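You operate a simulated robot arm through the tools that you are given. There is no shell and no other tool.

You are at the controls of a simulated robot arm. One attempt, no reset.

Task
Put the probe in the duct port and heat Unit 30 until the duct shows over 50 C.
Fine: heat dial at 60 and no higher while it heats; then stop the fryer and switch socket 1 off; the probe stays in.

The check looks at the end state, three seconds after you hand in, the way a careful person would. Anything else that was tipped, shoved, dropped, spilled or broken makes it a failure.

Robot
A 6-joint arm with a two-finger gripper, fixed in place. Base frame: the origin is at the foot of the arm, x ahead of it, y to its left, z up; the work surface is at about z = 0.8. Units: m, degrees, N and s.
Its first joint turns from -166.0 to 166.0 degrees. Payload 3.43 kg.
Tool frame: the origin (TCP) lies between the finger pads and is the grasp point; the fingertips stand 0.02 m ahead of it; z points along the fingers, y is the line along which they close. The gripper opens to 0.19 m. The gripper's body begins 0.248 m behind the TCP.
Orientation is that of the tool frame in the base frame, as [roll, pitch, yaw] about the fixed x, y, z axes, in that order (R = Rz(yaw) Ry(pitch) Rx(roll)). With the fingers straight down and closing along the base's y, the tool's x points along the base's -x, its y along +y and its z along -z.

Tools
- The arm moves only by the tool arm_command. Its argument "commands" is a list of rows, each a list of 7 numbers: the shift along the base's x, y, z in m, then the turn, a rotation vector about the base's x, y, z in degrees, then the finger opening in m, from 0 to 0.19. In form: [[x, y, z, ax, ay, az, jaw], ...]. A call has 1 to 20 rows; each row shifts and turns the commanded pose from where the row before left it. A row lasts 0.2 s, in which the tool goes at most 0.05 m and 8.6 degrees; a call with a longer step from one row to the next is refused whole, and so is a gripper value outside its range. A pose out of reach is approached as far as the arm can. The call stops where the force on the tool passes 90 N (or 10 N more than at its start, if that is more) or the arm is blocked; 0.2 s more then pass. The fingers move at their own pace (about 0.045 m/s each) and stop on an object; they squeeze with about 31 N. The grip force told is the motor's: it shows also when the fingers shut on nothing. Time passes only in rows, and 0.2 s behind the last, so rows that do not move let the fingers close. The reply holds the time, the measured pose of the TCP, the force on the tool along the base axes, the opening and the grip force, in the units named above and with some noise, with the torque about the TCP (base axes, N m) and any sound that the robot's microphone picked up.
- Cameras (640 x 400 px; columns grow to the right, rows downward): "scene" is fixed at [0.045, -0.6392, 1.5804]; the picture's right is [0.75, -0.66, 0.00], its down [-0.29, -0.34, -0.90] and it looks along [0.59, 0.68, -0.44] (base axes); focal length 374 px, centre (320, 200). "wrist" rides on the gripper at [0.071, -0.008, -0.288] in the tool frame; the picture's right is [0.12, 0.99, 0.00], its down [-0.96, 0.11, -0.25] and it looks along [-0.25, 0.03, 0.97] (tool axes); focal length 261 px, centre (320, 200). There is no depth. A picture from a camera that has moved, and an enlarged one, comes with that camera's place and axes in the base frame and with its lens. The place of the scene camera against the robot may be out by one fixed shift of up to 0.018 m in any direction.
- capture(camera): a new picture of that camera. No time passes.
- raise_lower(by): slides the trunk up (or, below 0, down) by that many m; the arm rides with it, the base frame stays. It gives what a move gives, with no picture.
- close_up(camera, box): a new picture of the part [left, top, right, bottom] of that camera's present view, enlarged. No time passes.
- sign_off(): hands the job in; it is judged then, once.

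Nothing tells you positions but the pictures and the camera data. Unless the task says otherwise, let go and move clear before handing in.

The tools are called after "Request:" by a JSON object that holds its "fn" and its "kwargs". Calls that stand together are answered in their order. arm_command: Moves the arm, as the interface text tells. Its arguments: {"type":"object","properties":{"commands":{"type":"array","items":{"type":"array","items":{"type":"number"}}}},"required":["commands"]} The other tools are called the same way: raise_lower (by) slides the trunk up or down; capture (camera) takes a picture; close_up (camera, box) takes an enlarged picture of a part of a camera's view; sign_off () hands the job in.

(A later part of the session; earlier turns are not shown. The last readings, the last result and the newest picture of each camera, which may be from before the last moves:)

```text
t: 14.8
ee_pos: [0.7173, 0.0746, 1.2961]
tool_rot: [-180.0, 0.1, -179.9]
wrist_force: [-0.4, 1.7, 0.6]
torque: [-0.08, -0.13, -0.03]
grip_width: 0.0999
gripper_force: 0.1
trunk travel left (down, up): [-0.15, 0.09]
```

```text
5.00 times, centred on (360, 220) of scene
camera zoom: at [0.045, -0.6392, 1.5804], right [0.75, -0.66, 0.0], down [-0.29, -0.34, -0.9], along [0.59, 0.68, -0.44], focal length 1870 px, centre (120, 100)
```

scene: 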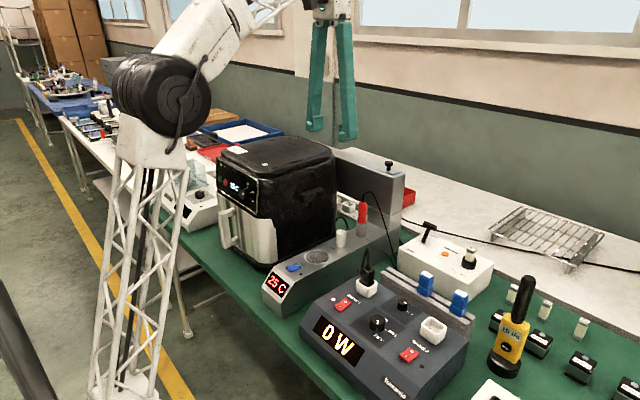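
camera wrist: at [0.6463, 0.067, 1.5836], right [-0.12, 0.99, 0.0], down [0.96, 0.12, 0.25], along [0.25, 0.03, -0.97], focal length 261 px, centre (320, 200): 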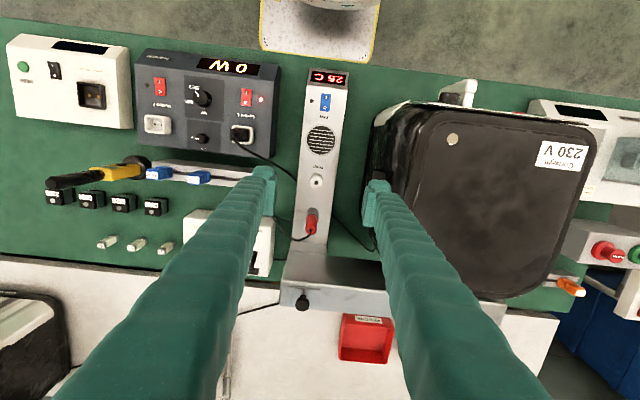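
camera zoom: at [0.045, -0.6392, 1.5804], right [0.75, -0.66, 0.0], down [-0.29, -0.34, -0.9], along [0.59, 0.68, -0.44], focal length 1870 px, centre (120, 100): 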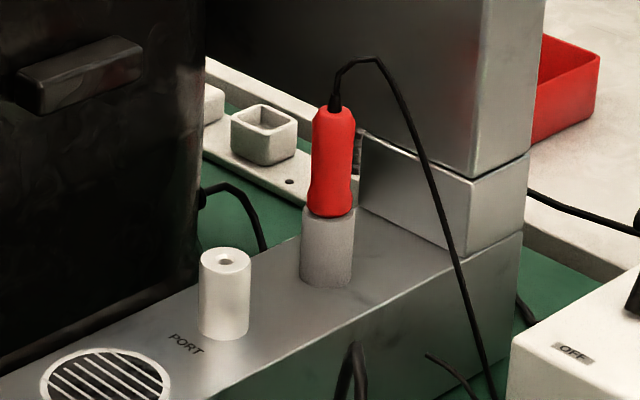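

Comparing wrist views, I put the port's top at about (0.763, 0.071, 0.957) and the probe's axis at (0.857, 0.070) with the handle top at z 1.03; there's a wall behind at x 0.94. The cable leaves toward -y, so I'll turn the tool 90° to grip along x and go above the probe.

Request:
{"fn": "arm_command", "kwargs": {"commands": [[0.013, 0, 0, 0, 0, 8.2, 0.08], [0.013, 0, 0, 0, 0, 8.2, 0.08], [0.013, 0, 0, 0, 0, 8.2, 0.08], [0.013, 0, 0, 0, 0, 8.2, 0.08], [0.013, 0, 0, 0, 0, 8.2, 0.08], [0.013, 0, 0, 0, 0, 8.2, 0.08], [0.013, 0, 0, 0, 0, 8.2, 0.08], [0.013, 0, 0, 0, 0, 8.2, 0.08], [0.012, 0, 0, 0, 0, 8.2, 0.08], [0.012, 0, 0, 0, 0, 8.1, 0.08], [0.012, -0.004, 0, 0, 0, 8.1, 0.08]]}}

Request:
{"fn": "capture", "kwargs": {"camera": "wrist"}}

Request:
{"fn": "capture", "kwargs": {"camera": "scene"}}

```text
t: 17.2
ee_pos: [0.8366, 0.0709, 1.2513]
tool_rot: [-179.5, -0.1, -90.0]
wrist_force: [-0.2, -0.3, -0.1]
torque: [-0.05, -0.02, 0.01]
grip_width: 0.0799
gripper_force: 0.0
out of reach, approached as far as the arm can: row 2, 3, 4, 5, 6, 7, 8, 9, 10, 11
trunk travel left (down, up): [-0.15, 0.09]
```

```text
taken
camera wrist: at [0.8414, 0.0003, 1.5377], right [-0.99, -0.12, -0.01], down [-0.12, 0.96, 0.25], along [-0.02, 0.25, -0.97], focal length 261 px, centre (320, 200)
```

wrist: 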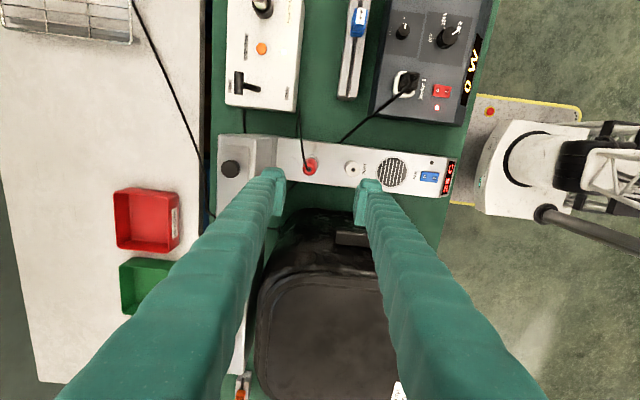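

```text
taken
```

scene: 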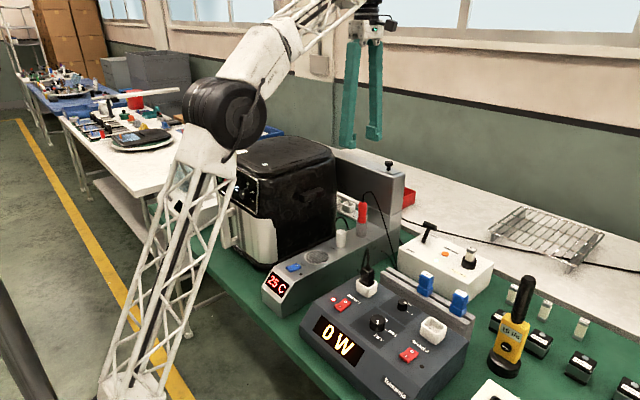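

The tool is turned 90° at (0.837, 0.071, 1.251). I'll measure the probe and the port from this view.

Request:
{"fn": "close_up", "kwargs": {"camera": "wrist", "box": [270, 130, 390, 205]}}

```text
5.33 times, centred on (330, 168) of wrist
camera zoom: at [0.8414, 0.0003, 1.5377], right [-0.99, -0.12, -0.01], down [-0.12, 0.96, 0.25], along [-0.02, 0.25, -0.97], focal length 1390 px, centre (267, 373)
```

zoom: 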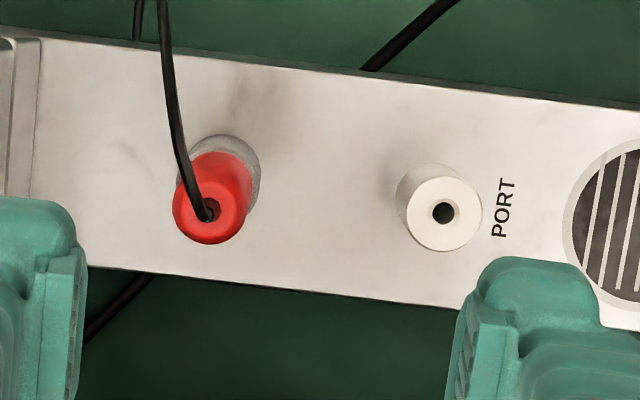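

Consistent picture: probe axis at about (0.858, 0.070), port at about (0.763, 0.070), so the carry is about -95 mm in x. I'll descend over the probe to z 1.10 and check.

Request:
{"fn": "arm_command", "kwargs": {"commands": [[0.0, 0, -0.04, 0, 0, 0, 0.08], [0.008, 0, -0.04, -0.25, 0, 0, 0.08], [0.008, 0, -0.04, -0.25, 0, 0, 0.08], [0.006, 0, -0.03, 0, 0, 0, 0.08]]}}

Request:
{"fn": "capture", "kwargs": {"camera": "wrist"}}

Request:
{"fn": "close_up", "kwargs": {"camera": "scene", "box": [310, 120, 430, 260]}}

```text
t: 18.2
ee_pos: [0.8587, 0.0693, 1.096]
tool_rot: [-179.9, -0.5, -90.2]
wrist_force: [0.5, -0.4, -0.2]
torque: [0.03, 0.0, 0.01]
grip_width: 0.0801
gripper_force: 0.0
trunk travel left (down, up): [-0.15, 0.09]
```

```text
taken
camera wrist: at [0.8646, 0.0014, 1.3848], right [-0.99, -0.12, 0.0], down [-0.11, 0.96, 0.24], along [-0.03, 0.24, -0.97], focal length 261 px, centre (320, 200)
```

wrist: 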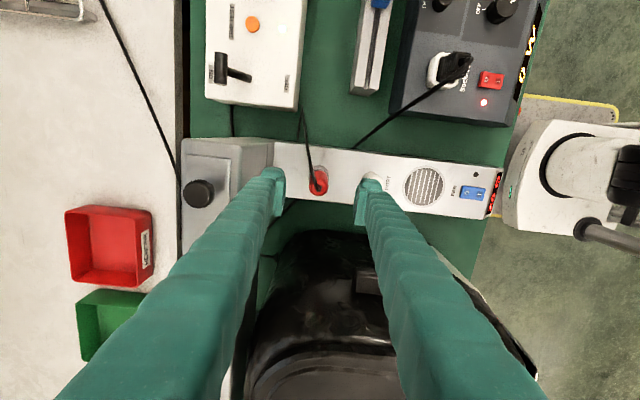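

```text
2.86 times, centred on (370, 190) of scene
camera zoom: at [0.045, -0.6392, 1.5804], right [0.75, -0.66, 0.0], down [-0.29, -0.34, -0.9], along [0.59, 0.68, -0.44], focal length 1069 px, centre (177, 229)
```

zoom: 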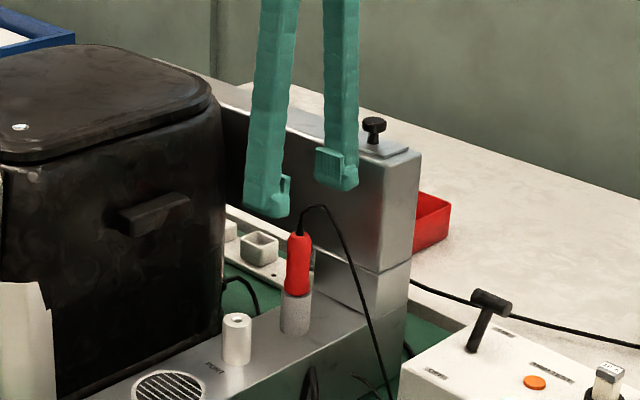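

Right above the probe. Zooming to check the lateral centring.

Request:
{"fn": "close_up", "kwargs": {"camera": "wrist", "box": [265, 140, 385, 215]}}

```text
5.33 times, centred on (325, 178) of wrist
camera zoom: at [0.8646, 0.0014, 1.3848], right [-0.99, -0.12, 0.0], down [-0.11, 0.96, 0.24], along [-0.03, 0.24, -0.97], focal length 1390 px, centre (293, 320)
```

zoom: 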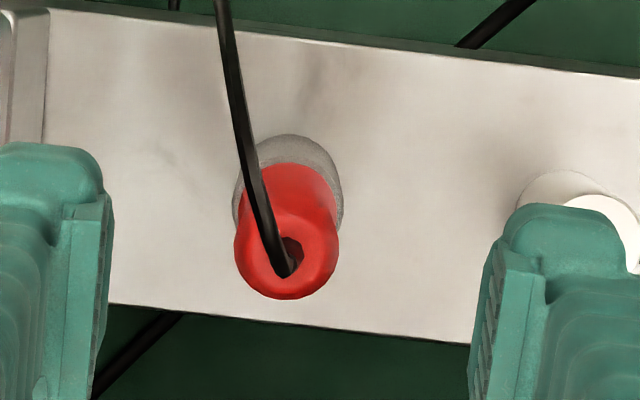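

The probe is centred under the tool. Descending to grip height (z about 1.0).

Request:
{"fn": "arm_command", "kwargs": {"commands": [[0, 0, -0.03, 0.4, 0, 0, 0.08], [0, 0, -0.03, 0, 0, 0, 0.08], [0, 0, -0.02, 0, 0, 0, 0.08], [0, 0, -0.016, 0, 0, 0, 0.08]]}}

Request:
{"fn": "close_up", "kwargs": {"camera": "scene", "box": [310, 140, 430, 260]}}

Request:
{"fn": "close_up", "kwargs": {"camera": "wrist", "box": [265, 140, 385, 215]}}

```text
t: 19.2
ee_pos: [0.8596, 0.072, 1.0031]
tool_rot: [-179.9, -0.1, -90.1]
wrist_force: [-0.2, -0.5, 0.3]
torque: [0.0, -0.05, -0.02]
grip_width: 0.08
gripper_force: 0.0
trunk travel left (down, up): [-0.15, 0.09]
```

```text
3.33 times, centred on (370, 200) of scene
camera zoom: at [0.045, -0.6392, 1.5804], right [0.75, -0.66, 0.0], down [-0.29, -0.34, -0.9], along [0.59, 0.68, -0.44], focal length 1247 px, centre (153, 200)
```

zoom: 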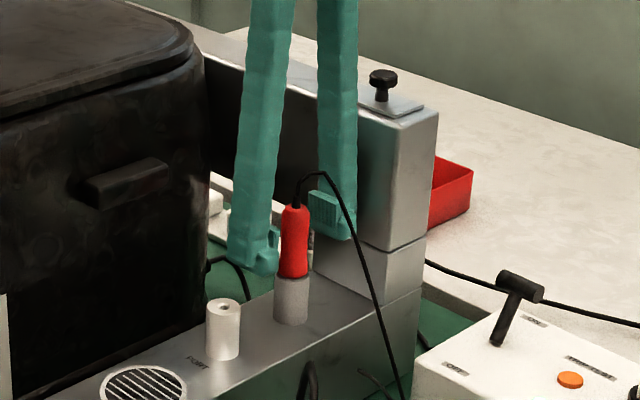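

```text
5.33 times, centred on (325, 178) of wrist
camera zoom: at [0.8659, 0.0019, 1.2915], right [-0.99, -0.12, 0.0], down [-0.11, 0.96, 0.25], along [-0.03, 0.24, -0.97], focal length 1390 px, centre (293, 320)
```

zoom: 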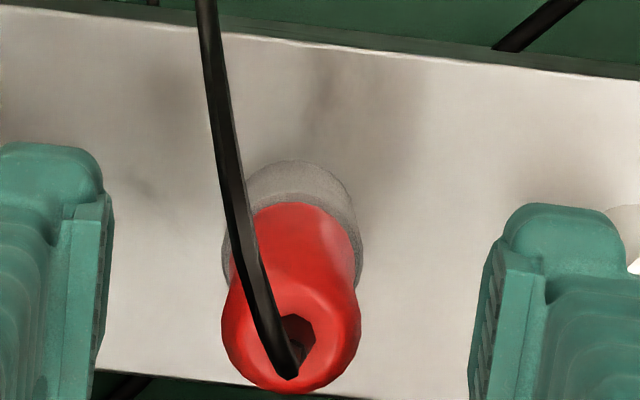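

Fingers straddle the handle. I'll shift 3 mm to -y to centre, then close.

Request:
{"fn": "arm_command", "kwargs": {"commands": [[0, -0.003, -0.002, 0, 0, 0, 0.08], [0, 0, 0, 0, 0, 0, 0.05], [0, 0, 0, 0, 0, 0, 0.015], [0, 0, 0, 0, 0, 0, 0.015], [0, 0, 0, 0, 0, 0, 0.015], [0, 0, 0, 0, 0, 0, 0.015]]}}

Request:
{"fn": "close_up", "kwargs": {"camera": "wrist", "box": [265, 140, 385, 215]}}

Request:
{"fn": "close_up", "kwargs": {"camera": "scene", "box": [310, 160, 420, 260]}}

```text
t: 20.6
ee_pos: [0.8589, 0.0689, 1.0002]
tool_rot: [-179.8, -0.1, -90.1]
wrist_force: [-0.8, -0.9, -0.4]
torque: [0.01, -0.03, 0.01]
grip_width: 0.0271
gripper_force: 30.6
trunk travel left (down, up): [-0.15, 0.09]
```

```text
5.33 times, centred on (325, 178) of wrist
camera zoom: at [0.8656, -0.0014, 1.2894], right [-0.99, -0.12, 0.0], down [-0.11, 0.96, 0.25], along [-0.03, 0.24, -0.97], focal length 1390 px, centre (293, 320)
```

zoom: 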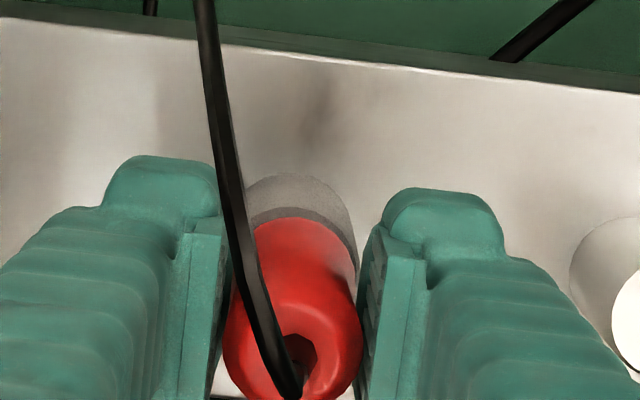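

```text
4.00 times, centred on (365, 210) of scene
camera zoom: at [0.045, -0.6392, 1.5804], right [0.75, -0.66, 0.0], down [-0.29, -0.34, -0.9], along [0.59, 0.68, -0.44], focal length 1496 px, centre (140, 160)
```

zoom: 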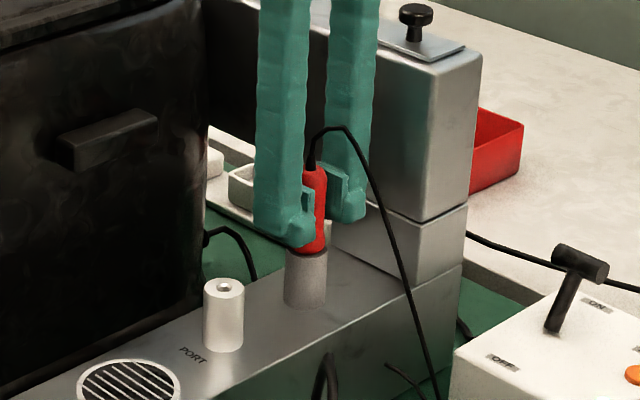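

Gripped at 27 mm. Lifting straight up.

Request:
{"fn": "arm_command", "kwargs": {"commands": [[0, 0, 0.01, 0, 0, 0, 0.015], [0, 0, 0.02, 0, 0, 0, 0.015], [0, 0, 0.03, 0, 0, 0, 0.015], [0, 0, 0.03, 0, 0, 0, 0.015]]}}

Request:
{"fn": "close_up", "kwargs": {"camera": "scene", "box": [310, 140, 430, 260]}}

Request:
{"fn": "capture", "kwargs": {"camera": "wrist"}}

```text
t: 21.6
ee_pos: [0.8601, 0.067, 1.0928]
tool_rot: [-180.0, 0.0, -90.1]
wrist_force: [0.1, 1.1, -0.6]
torque: [0.01, 0.01, -0.01]
grip_width: 0.0276
gripper_force: 31.2
trunk travel left (down, up): [-0.15, 0.09]
```

```text
3.33 times, centred on (370, 200) of scene
camera zoom: at [0.045, -0.6392, 1.5804], right [0.75, -0.66, 0.0], down [-0.29, -0.34, -0.9], along [0.59, 0.68, -0.44], focal length 1247 px, centre (153, 200)
```

zoom: 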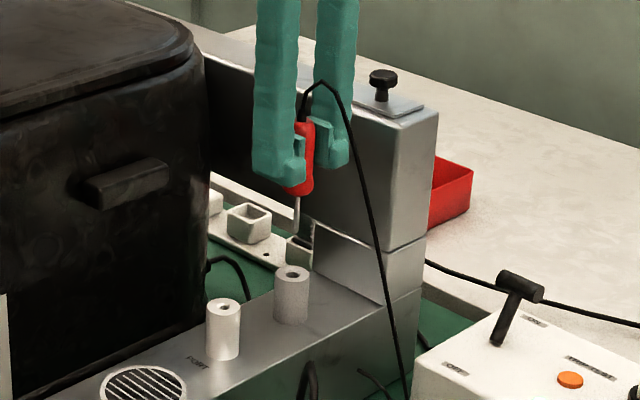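

```text
taken
camera wrist: at [0.8662, -0.0023, 1.3802], right [-0.99, -0.12, 0.0], down [-0.11, 0.96, 0.25], along [-0.03, 0.24, -0.97], focal length 261 px, centre (320, 200)
```

wrist: 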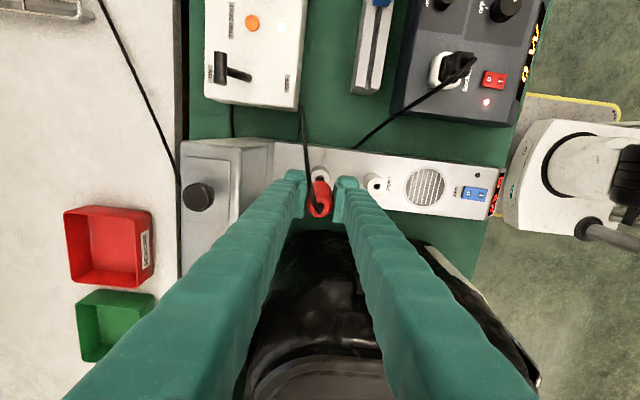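

The probe is free, with a thin rod about 45 mm long below the handle. Zooming in to see it.

Request:
{"fn": "close_up", "kwargs": {"camera": "scene", "box": [335, 180, 395, 240]}}

Request:
{"fn": "close_up", "kwargs": {"camera": "wrist", "box": [280, 145, 400, 220]}}

```text
6.67 times, centred on (365, 210) of scene
camera zoom: at [0.045, -0.6392, 1.5804], right [0.75, -0.66, 0.0], down [-0.29, -0.34, -0.9], along [0.59, 0.68, -0.44], focal length 2494 px, centre (20, 133)
```

zoom: 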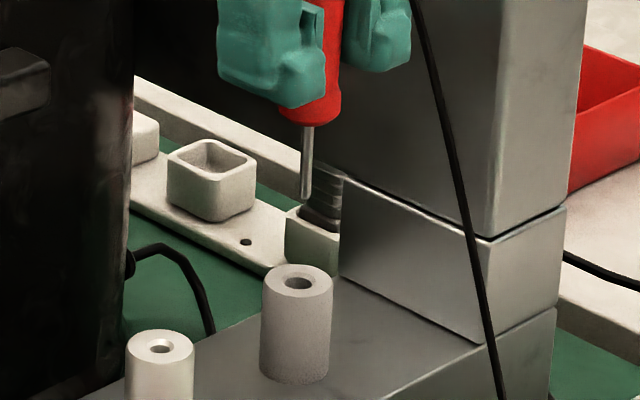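

```text
5.33 times, centred on (340, 182) of wrist
camera zoom: at [0.8662, -0.0023, 1.3802], right [-0.99, -0.12, 0.0], down [-0.11, 0.96, 0.25], along [-0.03, 0.24, -0.97], focal length 1390 px, centre (213, 293)
```

zoom: 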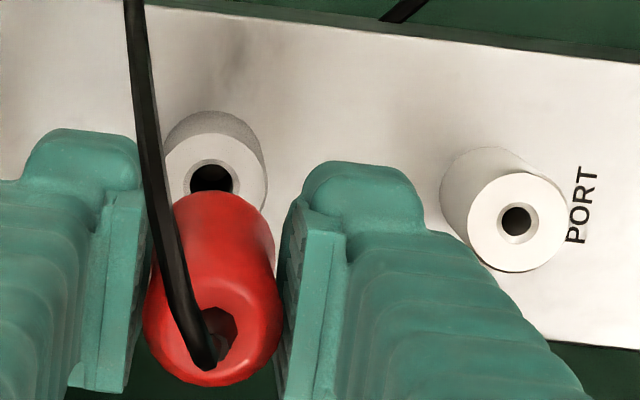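

The handle sits centred on the tool axis and hangs vertical. I'll carry it -96 mm in x to above the port and check alignment there.

Request:
{"fn": "arm_command", "kwargs": {"commands": [[-0.024, 0.0005, 0, 0, 0, 0, 0.015], [-0.024, 0.0005, 0, 0, 0, 0, 0.015], [-0.024, 0.0005, 0, 0, 0, 0, 0.015], [-0.0238, 0.0005, 0, 0, 0, 0, 0.015], [0, 0, 0, 0, 0, 0, 0.015]]}}

Request:
{"fn": "close_up", "kwargs": {"camera": "wrist", "box": [280, 145, 400, 220]}}

Request:
{"fn": "close_up", "kwargs": {"camera": "scene", "box": [310, 170, 390, 250]}}

```text
t: 22.8
ee_pos: [0.763, 0.07, 1.0895]
tool_rot: [180.0, -0.1, -90.1]
wrist_force: [-0.7, -0.5, -0.6]
torque: [-0.02, -0.03, -0.03]
grip_width: 0.027
gripper_force: 31.1
trunk travel left (down, up): [-0.15, 0.09]
```

```text
5.33 times, centred on (340, 182) of wrist
camera zoom: at [0.7694, 0.0007, 1.3779], right [-0.99, -0.12, 0.0], down [-0.11, 0.96, 0.25], along [-0.03, 0.24, -0.97], focal length 1390 px, centre (213, 293)
```

zoom: 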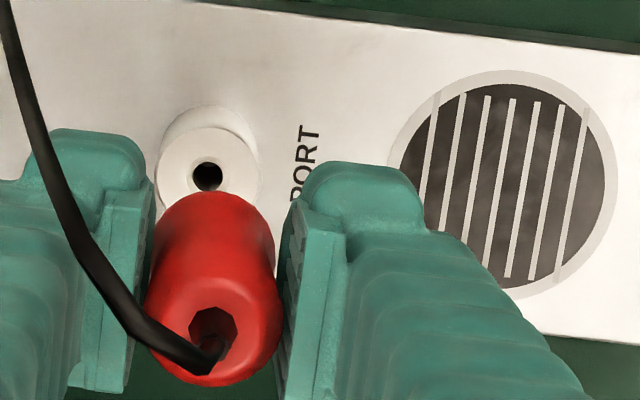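

```text
5.00 times, centred on (350, 210) of scene
camera zoom: at [0.045, -0.6392, 1.5804], right [0.75, -0.66, 0.0], down [-0.29, -0.34, -0.9], along [0.59, 0.68, -0.44], focal length 1870 px, centre (170, 150)
```

zoom: 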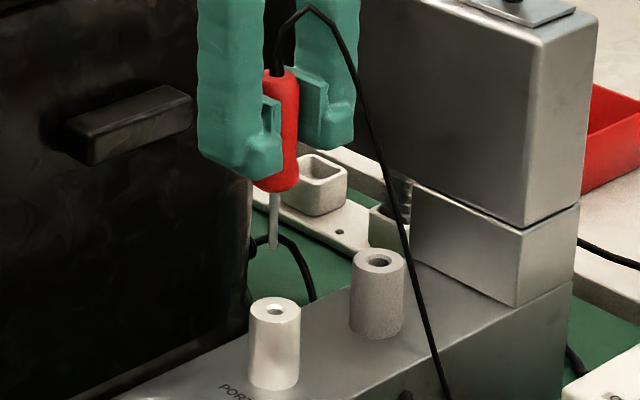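

Close: the wrist view puts the hole about 1 mm to +x and 1 mm to -y of the probe's axis. Zooming on the scene view to confirm.

Request:
{"fn": "close_up", "kwargs": {"camera": "scene", "box": [320, 205, 352, 241]}}

```text
11.11 times, centred on (336, 223) of scene
camera zoom: at [0.045, -0.6392, 1.5804], right [0.75, -0.66, 0.0], down [-0.29, -0.34, -0.9], along [0.59, 0.68, -0.44], focal length 4157 px, centre (142, -56)
```

zoom: 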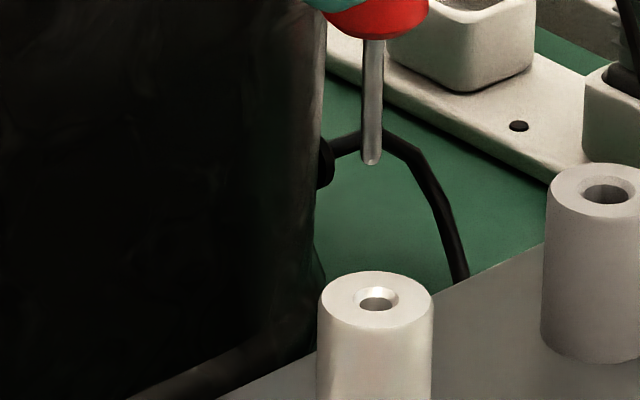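

The scene view suggests about 2.5 mm along (+x, -y). I'll shift (+1.7, -1.8) mm, lower by 25 mm and check again.

Request:
{"fn": "arm_command", "kwargs": {"commands": [[0.0017, -0.0018, -0.005, 0, 0, 0, 0.015], [0, 0, -0.01, 0, 0, 0, 0.015], [0, 0, -0.01, 0, 0, 0, 0.015], [0, 0, 0, 0, 0, 0, 0.015]]}}

Request:
{"fn": "close_up", "kwargs": {"camera": "scene", "box": [320, 205, 352, 241]}}

Request:
{"fn": "close_up", "kwargs": {"camera": "wrist", "box": [280, 145, 400, 220]}}

```text
t: 23.8
ee_pos: [0.7659, 0.0674, 1.066]
tool_rot: [-179.9, 0.0, -90.1]
wrist_force: [-1.3, 0.6, -1.6]
torque: [0.02, -0.02, 0.01]
grip_width: 0.0272
gripper_force: 31.2
trunk travel left (down, up): [-0.15, 0.09]
```

```text
11.11 times, centred on (336, 223) of scene
camera zoom: at [0.045, -0.6392, 1.5804], right [0.75, -0.66, 0.0], down [-0.29, -0.34, -0.9], along [0.59, 0.68, -0.44], focal length 4157 px, centre (142, -56)
```

zoom: 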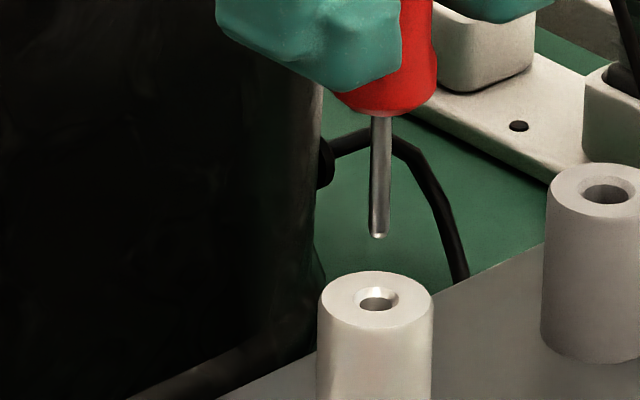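

```text
5.33 times, centred on (340, 182) of wrist
camera zoom: at [0.772, -0.001, 1.354], right [-0.99, -0.12, 0.0], down [-0.11, 0.96, 0.25], along [-0.03, 0.24, -0.97], focal length 1390 px, centre (213, 293)
```

zoom: 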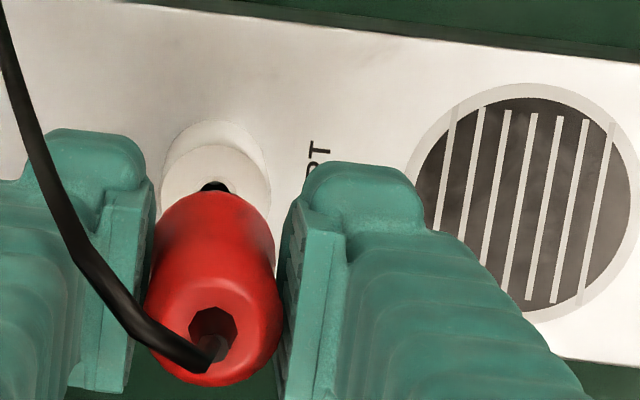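

In the scene view the rod now lines up with the hole. I'll lower another 14 mm and recheck just above the rim.

Request:
{"fn": "arm_command", "kwargs": {"commands": [[0, 0, -0.007, 0, 0, 0, 0.015], [0, 0, -0.007, 0, 0, 0, 0.015], [0, 0, 0, 0, 0, 0, 0.015]]}}

Request:
{"fn": "close_up", "kwargs": {"camera": "scene", "box": [324, 212, 350, 238]}}

Request:
{"fn": "close_up", "kwargs": {"camera": "wrist", "box": [280, 145, 400, 220]}}

```text
t: 24.6
ee_pos: [0.7653, 0.0695, 1.0534]
tool_rot: [-179.8, -0.2, -90.1]
wrist_force: [-0.2, 0.2, -0.7]
torque: [0.0, 0.0, -0.05]
grip_width: 0.0272
gripper_force: 31.0
trunk travel left (down, up): [-0.15, 0.09]
```

```text
15.38 times, centred on (337, 225) of scene
camera zoom: at [0.045, -0.6392, 1.5804], right [0.75, -0.66, 0.0], down [-0.29, -0.34, -0.9], along [0.59, 0.68, -0.44], focal length 5755 px, centre (58, -185)
```

zoom: 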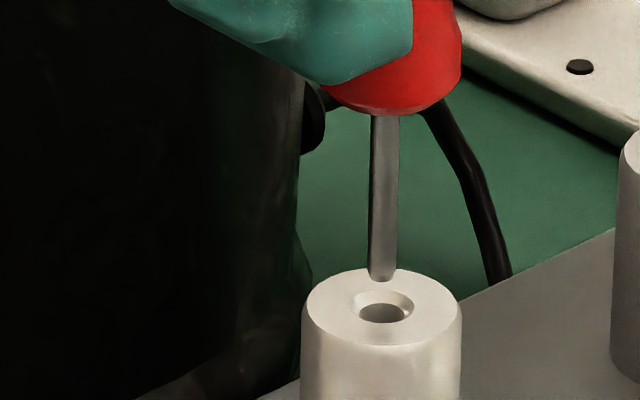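

```text
5.33 times, centred on (340, 182) of wrist
camera zoom: at [0.7717, -0.0004, 1.3397], right [-0.99, -0.12, 0.0], down [-0.11, 0.96, 0.25], along [-0.03, 0.24, -0.97], focal length 1390 px, centre (213, 293)
```

zoom: 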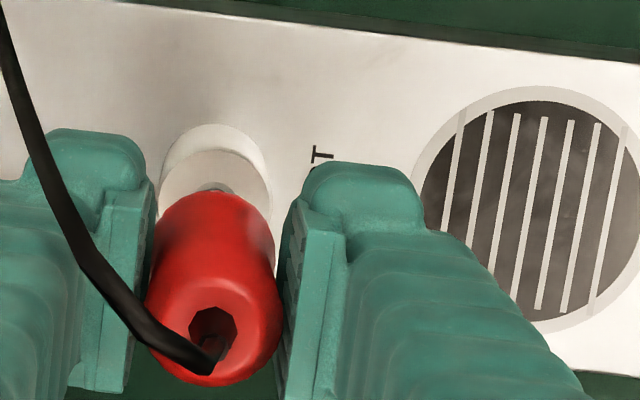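

Rod tip is centred over the hole, about 6–7 mm above. Lowering gently.

Request:
{"fn": "arm_command", "kwargs": {"commands": [[0, 0, -0.005, 0, 0, 0, 0.015], [0, 0, -0.005, 0, 0, 0, 0.015], [0, 0, -0.004, 0, 0, 0, 0.015]]}}

Request:
{"fn": "close_up", "kwargs": {"camera": "scene", "box": [324, 212, 350, 238]}}

```text
t: 25.4
ee_pos: [0.7645, 0.069, 1.0398]
tool_rot: [-180.0, -0.2, -90.1]
wrist_force: [0.2, -0.4, 1.3]
torque: [-0.01, -0.02, 0.01]
grip_width: 0.0274
gripper_force: 31.1
trunk travel left (down, up): [-0.15, 0.09]
```

```text
15.38 times, centred on (337, 225) of scene
camera zoom: at [0.045, -0.6392, 1.5804], right [0.75, -0.66, 0.0], down [-0.29, -0.34, -0.9], along [0.59, 0.68, -0.44], focal length 5755 px, centre (58, -185)
```

zoom: 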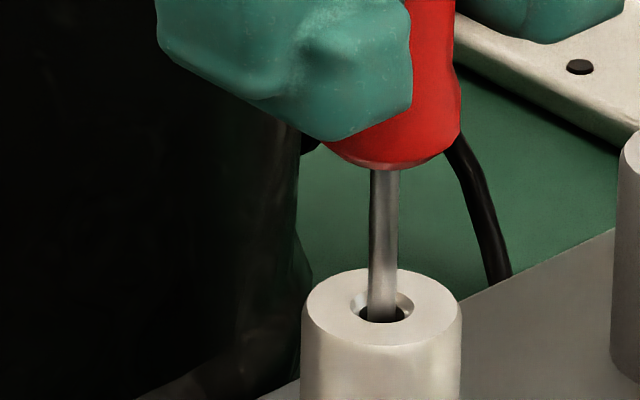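

The tip has entered the hole without any force. Continuing down.

Request:
{"fn": "arm_command", "kwargs": {"commands": [[0, 0, -0.006, 0, 0, 0, 0.015], [0, 0, -0.006, 0, 0, 0, 0.015], [0, 0, -0.006, 0, 0, 0, 0.015], [0, 0, -0.006, 0, 0, 0, 0.015]]}}

Request:
{"fn": "close_up", "kwargs": {"camera": "scene", "box": [324, 202, 356, 238]}}

```text
t: 26.4
ee_pos: [0.7649, 0.0676, 1.0154]
tool_rot: [-179.9, 0.0, -90.1]
wrist_force: [0.3, 0.6, 1.5]
torque: [0.01, -0.01, 0.03]
grip_width: 0.0274
gripper_force: 31.1
trunk travel left (down, up): [-0.15, 0.09]
```

```text
11.11 times, centred on (340, 220) of scene
camera zoom: at [0.045, -0.6392, 1.5804], right [0.75, -0.66, 0.0], down [-0.29, -0.34, -0.9], along [0.59, 0.68, -0.44], focal length 4157 px, centre (98, -22)
```

zoom: 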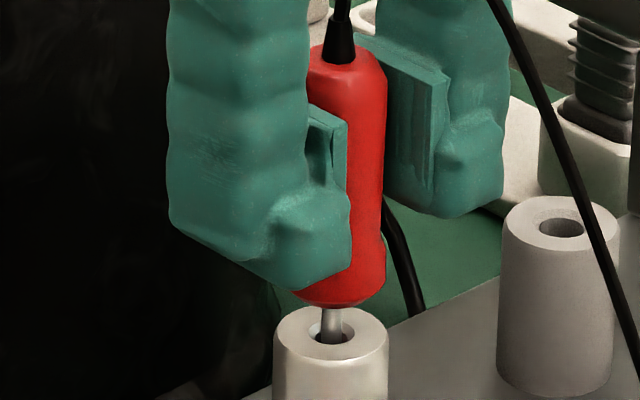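

About 10–12 mm left to seat. Continuing slowly until light contact.

Request:
{"fn": "arm_command", "kwargs": {"commands": [[0, 0, -0.004, 0, 0, 0, 0.015], [0, 0, -0.003, 0, 0, 0, 0.015], [0, 0, -0.002, 0, 0, 0, 0.015]]}}

Request:
{"fn": "close_up", "kwargs": {"camera": "scene", "box": [324, 202, 356, 238]}}

```text
t: 27.2
ee_pos: [0.7656, 0.0684, 1.007]
tool_rot: [-179.9, -0.1, -90.1]
wrist_force: [0.1, -0.3, 1.3]
torque: [0.01, -0.01, 0.02]
grip_width: 0.0276
gripper_force: 31.2
trunk travel left (down, up): [-0.15, 0.09]
```

```text
11.11 times, centred on (340, 220) of scene
camera zoom: at [0.045, -0.6392, 1.5804], right [0.75, -0.66, 0.0], down [-0.29, -0.34, -0.9], along [0.59, 0.68, -0.44], focal length 4157 px, centre (98, -22)
```

zoom: 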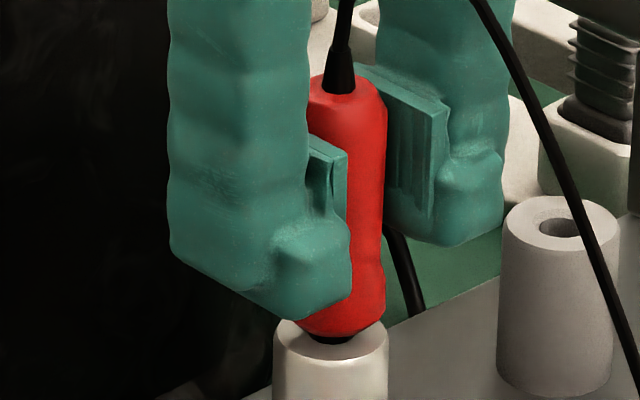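

Request:
{"fn": "arm_command", "kwargs": {"commands": [[0, 0, -0.002, 0, 0, 0, 0.015], [0, 0, -0.0015, 0, 0, 0, 0.015]]}}

```text
t: 27.8
ee_pos: [0.7659, 0.0696, 1.0016]
tool_rot: [-180.0, -0.1, -90.0]
wrist_force: [-0.5, 0.5, -1.2]
torque: [0.0, 0.0, 0.01]
grip_width: 0.0273
gripper_force: 31.0
trunk travel left (down, up): [-0.15, 0.09]
```

Still no contact force at z 1.002; I'll keep easing down in small steps.

Request:
{"fn": "arm_command", "kwargs": {"commands": [[0, 0, -0.0015, 0, 0, 0, 0.015], [0, 0, -0.0015, 0, 0, 0, 0.015]]}}

Request:
{"fn": "close_up", "kwargs": {"camera": "scene", "box": [324, 202, 356, 238]}}

```text
t: 28.4
ee_pos: [0.7651, 0.0699, 1.0013]
tool_rot: [-179.7, -0.1, -90.1]
wrist_force: [2.5, -0.4, 23.5]
torque: [0.05, 0.05, 0.01]
grip_width: 0.0274
gripper_force: 30.8
trunk travel left (down, up): [-0.15, 0.09]
```

```text
11.11 times, centred on (340, 220) of scene
camera zoom: at [0.045, -0.6392, 1.5804], right [0.75, -0.66, 0.0], down [-0.29, -0.34, -0.9], along [0.59, 0.68, -0.44], focal length 4157 px, centre (98, -22)
```

zoom: 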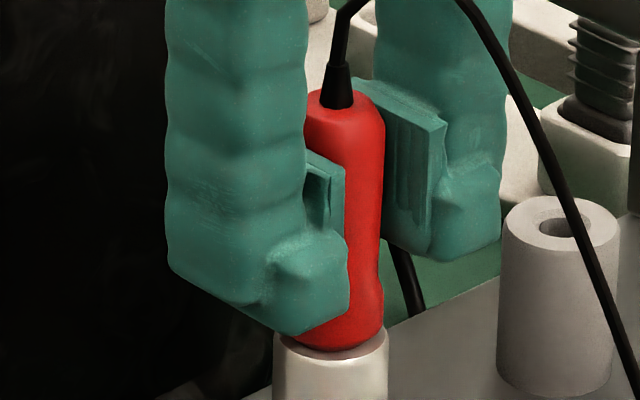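

Seated (23 N contact with the handle on the port rim). I'll ease off 1.5 mm of press, open the fingers and rise.

Request:
{"fn": "arm_command", "kwargs": {"commands": [[0, 0, 0.0015, 0, 0, 0, 0.015], [0, 0, 0, 0, 0, 0, 0.06], [0, 0, 0, 0, 0, 0, 0.08], [0, 0, 0, 0, 0, 0, 0.08], [0, 0, 0.02, 0, 0, 0, 0.08], [0, 0, 0.04, 0, 0, 0, 0.08], [0, 0, 0.04, 0, 0, 0, 0.08]]}}

Request:
{"fn": "close_up", "kwargs": {"camera": "scene", "box": [250, 160, 410, 310]}}

Request:
{"fn": "capture", "kwargs": {"camera": "wrist"}}

```text
t: 30.0
ee_pos: [0.7648, 0.0725, 1.0995]
tool_rot: [-179.9, -0.1, -90.1]
wrist_force: [0.2, -0.5, -0.1]
torque: [-0.04, 0.03, -0.02]
grip_width: 0.0802
gripper_force: 0.0
trunk travel left (down, up): [-0.15, 0.09]
```

```text
2.67 times, centred on (330, 235) of scene
camera zoom: at [0.045, -0.6392, 1.5804], right [0.75, -0.66, 0.0], down [-0.29, -0.34, -0.9], along [0.59, 0.68, -0.44], focal length 998 px, centre (293, 107)
```

zoom: 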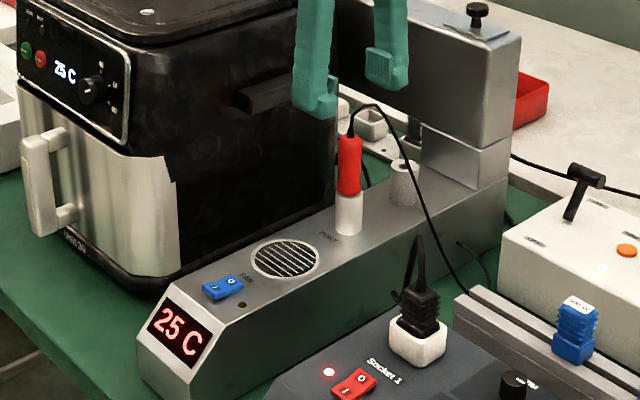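

```text
taken
camera wrist: at [0.7718, 0.0019, 1.3877], right [-0.99, -0.12, 0.0], down [-0.11, 0.96, 0.25], along [-0.03, 0.24, -0.97], focal length 261 px, centre (320, 200)
```

wrist: 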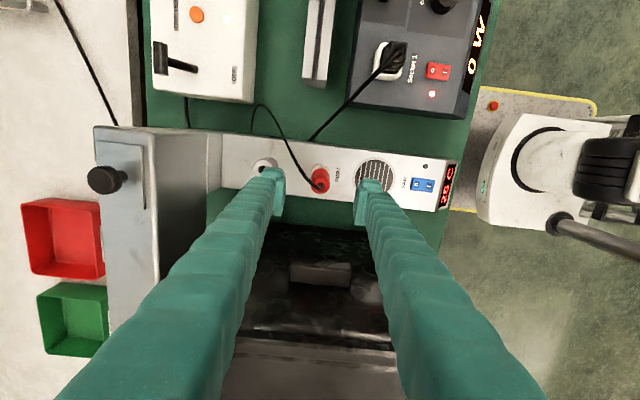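

The probe stands in the port; the fryer is marked "Unit 30". While the camera is here, I'll zoom on the socket 1 and FAN rockers.

Request:
{"fn": "close_up", "kwargs": {"camera": "wrist", "box": [360, 30, 470, 110]}}

Request:
{"fn": "close_up", "kwargs": {"camera": "wrist", "box": [350, 140, 470, 220]}}

Request:
{"fn": "close_up", "kwargs": {"camera": "scene", "box": [320, 280, 380, 325]}}

Request:
{"fn": "close_up", "kwargs": {"camera": "scene", "box": [255, 245, 345, 310]}}

```text
5.00 times, centred on (415, 70) of wrist
camera zoom: at [0.7718, 0.0019, 1.3877], right [-0.99, -0.12, 0.0], down [-0.11, 0.96, 0.25], along [-0.03, 0.24, -0.97], focal length 1303 px, centre (-155, 850)
```

zoom: 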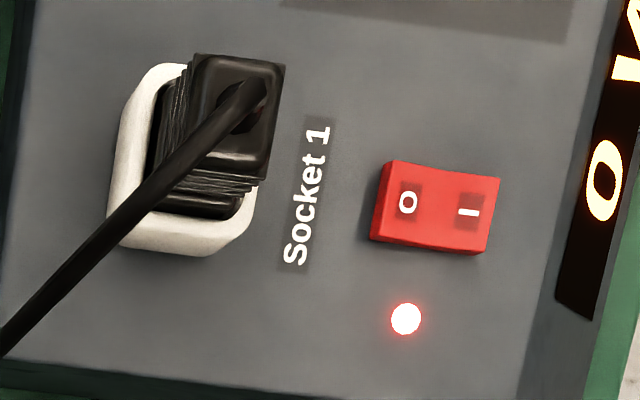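

```text
5.00 times, centred on (410, 180) of wrist
camera zoom: at [0.7718, 0.0019, 1.3877], right [-0.99, -0.12, 0.0], down [-0.11, 0.96, 0.25], along [-0.03, 0.24, -0.97], focal length 1303 px, centre (-130, 300)
```

zoom: 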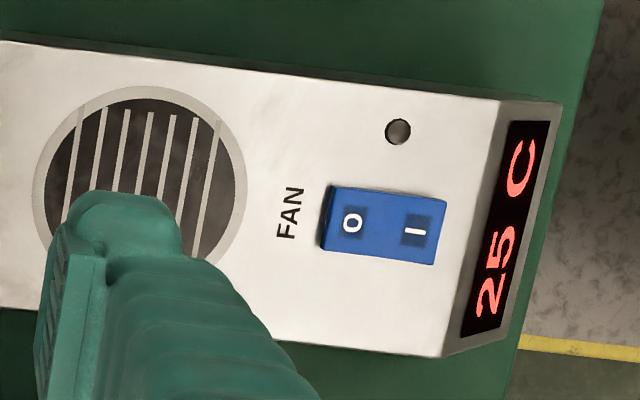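

```text
8.89 times, centred on (350, 302) of scene
camera zoom: at [0.045, -0.6392, 1.5804], right [0.75, -0.66, 0.0], down [-0.29, -0.34, -0.9], along [0.59, 0.68, -0.44], focal length 3325 px, centre (53, -711)
```

zoom: 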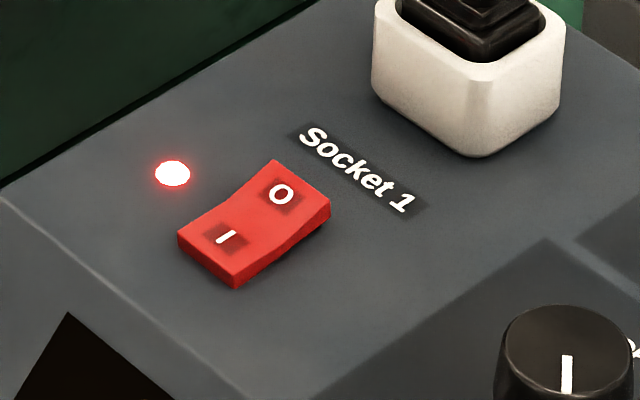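

```text
6.15 times, centred on (300, 278) of scene
camera zoom: at [0.045, -0.6392, 1.5804], right [0.75, -0.66, 0.0], down [-0.29, -0.34, -0.9], along [0.59, 0.68, -0.44], focal length 2302 px, centre (443, -277)
```

zoom: 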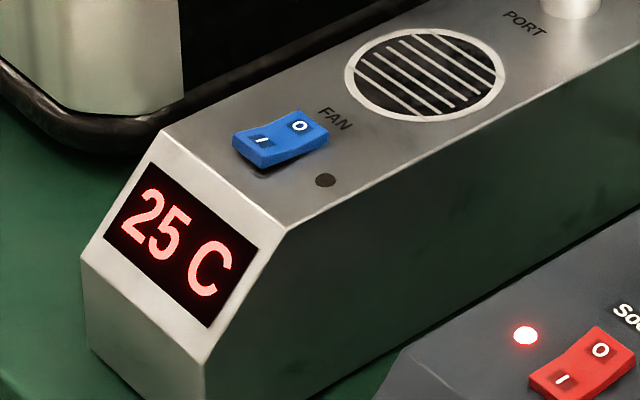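

Socket 1's rocker is at about (0.584, -0.124, 0.903) with its O end toward +x; the fan is off. Now I rise, turn the tool back and move over to the START button (about (0.563, 0.466, 1.073)) with closed fingers.

Request:
{"fn": "arm_command", "kwargs": {"commands": [[0, 0, 0.05, 0, 0, 0, 0.08], [0, 0, 0.05, 0, 0, 0, 0.08], [0, 0, 0.05, 0, 0, 0, 0.08], [-0.024, 0.0357, 0, 0, 0, -8.2, 0.0], [-0.024, 0.0357, 0, 0, 0, -8.2, 0.0], [-0.024, 0.0357, 0, 0, 0, -8.2, 0.0], [-0.024, 0.0357, 0, 0, 0, -8.2, 0.0], [-0.024, 0.0357, 0, 0, 0, -8.2, 0.0], [-0.024, 0.0357, 0, 0, 0, -8.2, 0.0], [-0.024, 0.0357, 0, 0, 0, -8.2, 0.0], [-0.024, 0.0357, 0, 0, 0, -8.2, 0.0], [-0.024, 0.0357, 0, 0, 0, -8.2, 0.0], [-0.024, 0.0357, 0, 0, 0, -8.1, 0.0], [-0.025, 0.0357, 0, 0, 0, -8.0, 0.0]]}}

Request:
{"fn": "capture", "kwargs": {"camera": "wrist"}}

Request:
{"fn": "capture", "kwargs": {"camera": "scene"}}

```text
t: 33.0
ee_pos: [0.5023, 0.4615, 1.2503]
tool_rot: [-179.9, -0.1, 179.9]
wrist_force: [0.2, -1.1, 0.2]
torque: [0.14, 0.09, 0.02]
grip_width: 0.0002
gripper_force: 31.3
trunk travel left (down, up): [-0.15, 0.09]
```

```text
taken
camera wrist: at [0.4311, 0.4536, 1.539], right [-0.12, 0.99, 0.0], down [0.96, 0.11, 0.25], along [0.24, 0.03, -0.97], focal length 261 px, centre (320, 200)
```

wrist: 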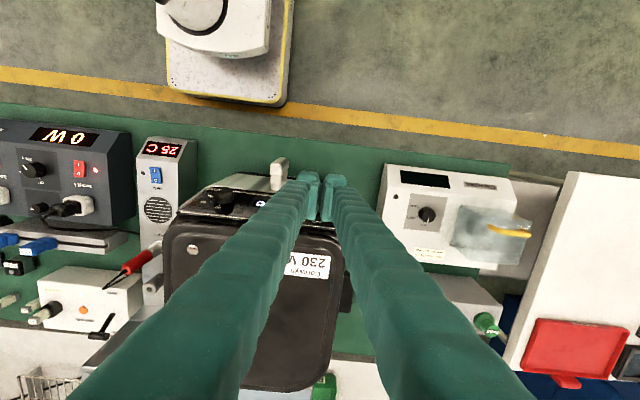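

```text
taken
```

scene: 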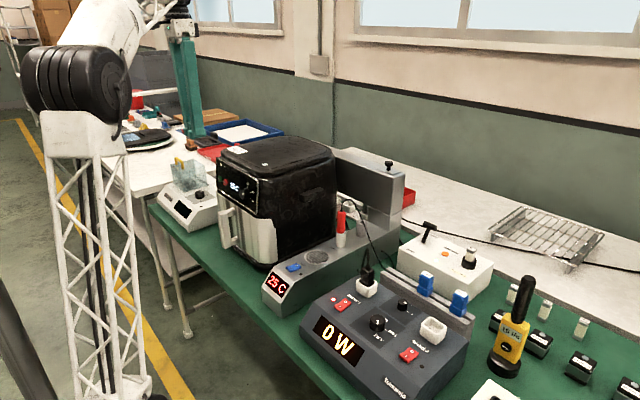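

Zooming in to check the panel relative to the closed fingers.

Request:
{"fn": "close_up", "kwargs": {"camera": "wrist", "box": [190, 150, 390, 275]}}

Request:
{"fn": "close_up", "kwargs": {"camera": "scene", "box": [180, 120, 300, 210]}}

```text
3.20 times, centred on (290, 212) of wrist
camera zoom: at [0.4311, 0.4536, 1.539], right [-0.12, 0.99, 0.0], down [0.96, 0.11, 0.25], along [0.24, 0.03, -0.97], focal length 834 px, centre (416, 160)
```

zoom: 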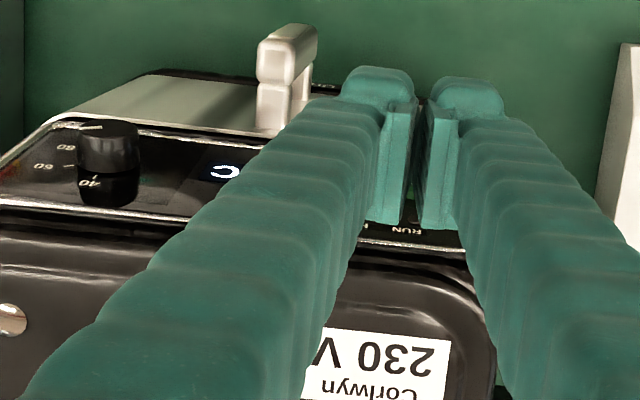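

```text
4.44 times, centred on (240, 165) of scene
camera zoom: at [0.045, -0.6392, 1.5804], right [0.75, -0.66, 0.0], down [-0.29, -0.34, -0.9], along [0.59, 0.68, -0.44], focal length 1663 px, centre (676, 356)
```

zoom: 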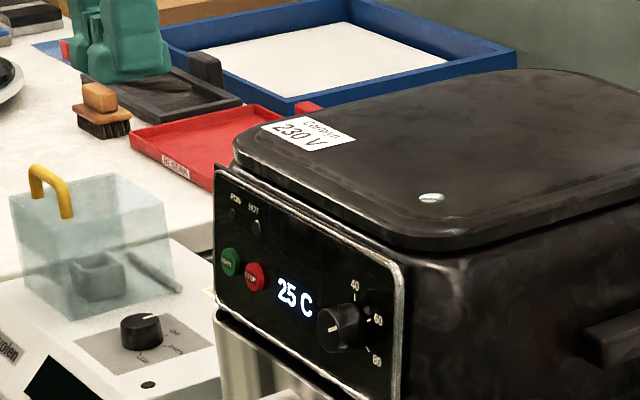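

The buttons are clear of the fingers. I'll pitch the fingertips forward 20° and come down in front of START, offset slightly to +y so that STOP isn't touched.

Request:
{"fn": "arm_command", "kwargs": {"commands": [[0, 0.0045, -0.02, 0, -6.7, 0, 0.0], [0, 0.0045, -0.03, 0, -6.7, 0, 0.0], [0, 0.0045, -0.03, 0, -6.6, 0, 0.0], [0, 0, -0.03, 0, 0, 0, 0.0]]}}

Request:
{"fn": "capture", "kwargs": {"camera": "wrist"}}

Request:
{"fn": "close_up", "kwargs": {"camera": "scene", "box": [180, 120, 300, 210]}}

```text
t: 34.0
ee_pos: [0.4997, 0.4736, 1.1428]
tool_rot: [-179.9, 19.9, 180.0]
wrist_force: [1.1, -0.2, 0.1]
torque: [0.06, 0.01, 0.02]
grip_width: 0.0001
gripper_force: 31.0
trunk travel left (down, up): [-0.15, 0.09]
```

```text
taken
camera wrist: at [0.333, 0.466, 1.3888], right [-0.11, 0.99, -0.04], down [0.82, 0.12, 0.56], along [0.56, 0.03, -0.83], focal length 261 px, centre (320, 200)
```

wrist: 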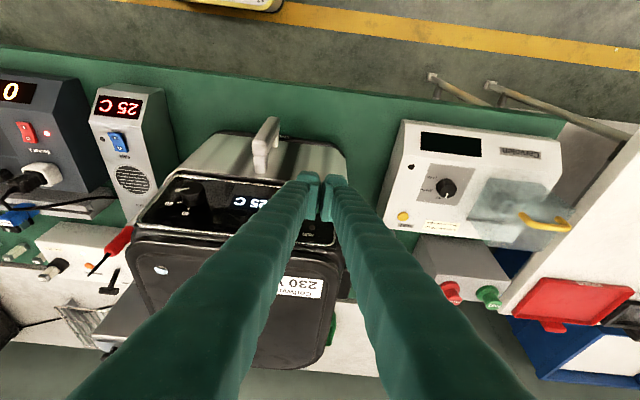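

```text
4.44 times, centred on (240, 165) of scene
camera zoom: at [0.045, -0.6392, 1.5804], right [0.75, -0.66, 0.0], down [-0.29, -0.34, -0.9], along [0.59, 0.68, -0.44], focal length 1663 px, centre (676, 356)
```

zoom: 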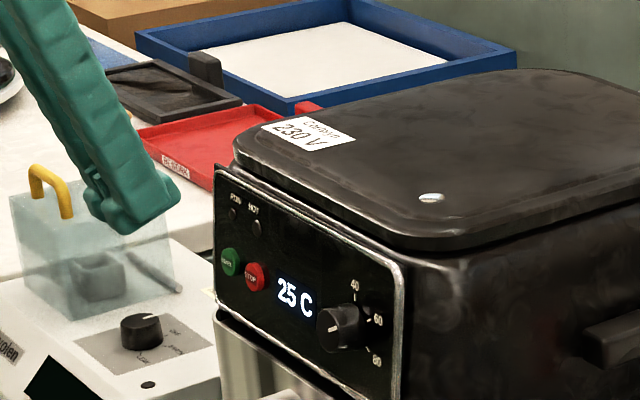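

Now down to button height, then forward to about 7 mm short of the button.

Request:
{"fn": "arm_command", "kwargs": {"commands": [[0, 0.001, -0.03, 0, 0, 0, 0.0], [0, 0, -0.028, 0, 0, 0, 0.0], [0.015, 0, 0, 0, 0, 0, 0.0], [0.012, 0, 0, 0, 0, 0, 0.0]]}}

Request:
{"fn": "close_up", "kwargs": {"camera": "scene", "box": [200, 145, 280, 205]}}

Request:
{"fn": "close_up", "kwargs": {"camera": "wrist", "box": [230, 140, 390, 260]}}

```text
t: 35.0
ee_pos: [0.5277, 0.4763, 1.0847]
tool_rot: [-179.9, 19.9, 180.0]
wrist_force: [0.0, 0.5, 0.7]
torque: [0.03, -0.07, -0.01]
grip_width: 0.0002
gripper_force: 31.2
trunk travel left (down, up): [-0.15, 0.09]
```

```text
6.67 times, centred on (240, 175) of scene
camera zoom: at [0.045, -0.6392, 1.5804], right [0.75, -0.66, 0.0], down [-0.29, -0.34, -0.9], along [0.59, 0.68, -0.44], focal length 2494 px, centre (853, 367)
```

zoom: 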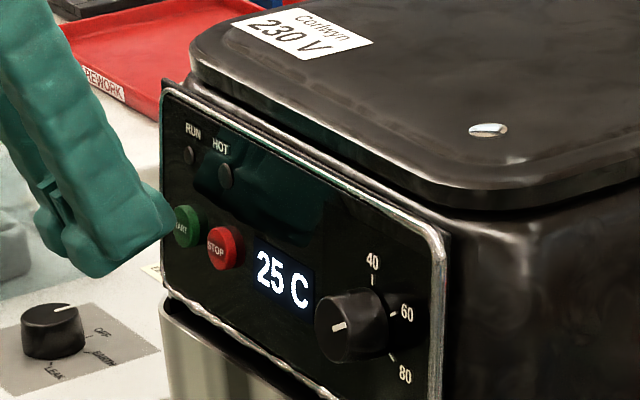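

```text
3.33 times, centred on (310, 200) of wrist
camera zoom: at [0.3616, 0.4691, 1.331], right [-0.11, 0.99, -0.04], down [0.82, 0.12, 0.56], along [0.56, 0.03, -0.83], focal length 869 px, centre (353, 200)
```

zoom: 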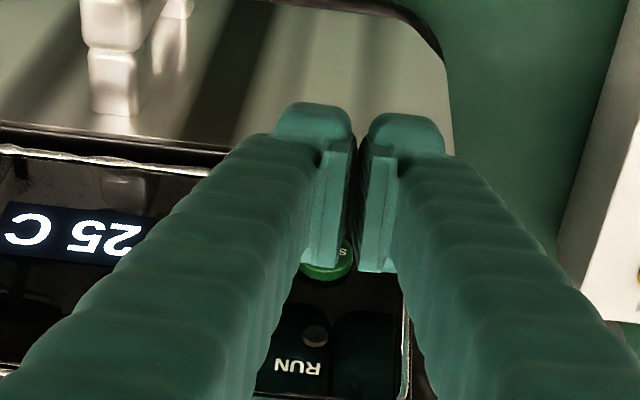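

The fingertip is level with START, a few mm short. Pressing forward in small steps.

Request:
{"fn": "arm_command", "kwargs": {"commands": [[0.004, 0, 0, 0, 0, 0, 0.0], [0.003, 0, 0, 0, 0, 0, 0.0]]}}

Request:
{"fn": "close_up", "kwargs": {"camera": "scene", "box": [205, 150, 265, 195]}}

```text
t: 35.6
ee_pos: [0.534, 0.4764, 1.0854]
tool_rot: [-179.9, 19.8, 179.9]
wrist_force: [0.2, -0.5, -0.5]
torque: [0.01, 0.02, 0.02]
grip_width: 0.0
gripper_force: 31.2
trunk travel left (down, up): [-0.15, 0.09]
```

```text
8.89 times, centred on (235, 172) of scene
camera zoom: at [0.045, -0.6392, 1.5804], right [0.75, -0.66, 0.0], down [-0.29, -0.34, -0.9], along [0.59, 0.68, -0.44], focal length 3325 px, centre (1076, 444)
```

zoom: 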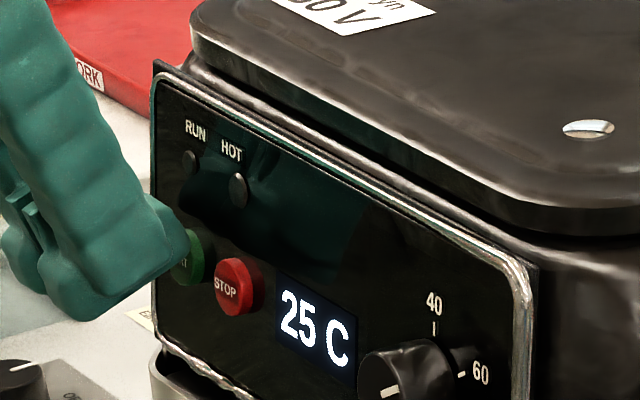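

No contact yet; continuing in 2 mm steps.

Request:
{"fn": "arm_command", "kwargs": {"commands": [[0.002, 0, 0, 0, 0, 0, 0.0], [0.002, 0, 0, 0, 0, 0, 0.0]]}}

```text
t: 36.2
ee_pos: [0.5385, 0.477, 1.0832]
tool_rot: [-179.9, 19.9, 180.0]
wrist_force: [1.0, 0.7, 0.6]
torque: [0.0, 0.01, 0.02]
grip_width: 0.0003
gripper_force: 30.9
trunk travel left (down, up): [-0.15, 0.09]
```

Request:
{"fn": "arm_command", "kwargs": {"commands": [[0.002, 0, 0, 0, 0, 0, 0.0], [0.001, 0, 0, 0, 0, 0, 0.0]]}}

Request:
{"fn": "close_up", "kwargs": {"camera": "scene", "box": [205, 150, 265, 195]}}

```text
t: 36.8
ee_pos: [0.5415, 0.4772, 1.0822]
tool_rot: [-179.9, 19.8, 179.9]
wrist_force: [-1.0, -0.2, -0.6]
torque: [0.0, 0.02, 0.0]
grip_width: 0.0
gripper_force: 31.2
trunk travel left (down, up): [-0.15, 0.09]
```

```text
8.89 times, centred on (235, 172) of scene
camera zoom: at [0.045, -0.6392, 1.5804], right [0.75, -0.66, 0.0], down [-0.29, -0.34, -0.9], along [0.59, 0.68, -0.44], focal length 3325 px, centre (1076, 444)
```

zoom: 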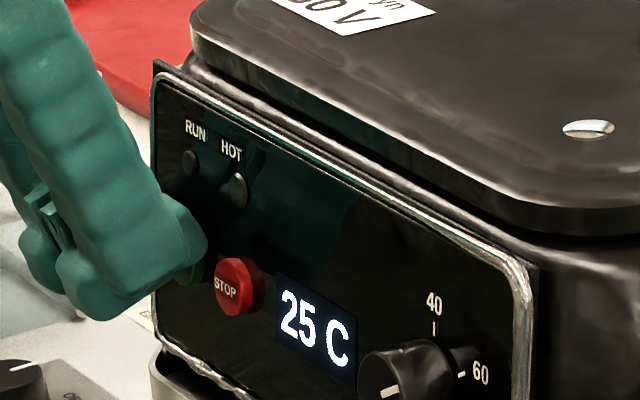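

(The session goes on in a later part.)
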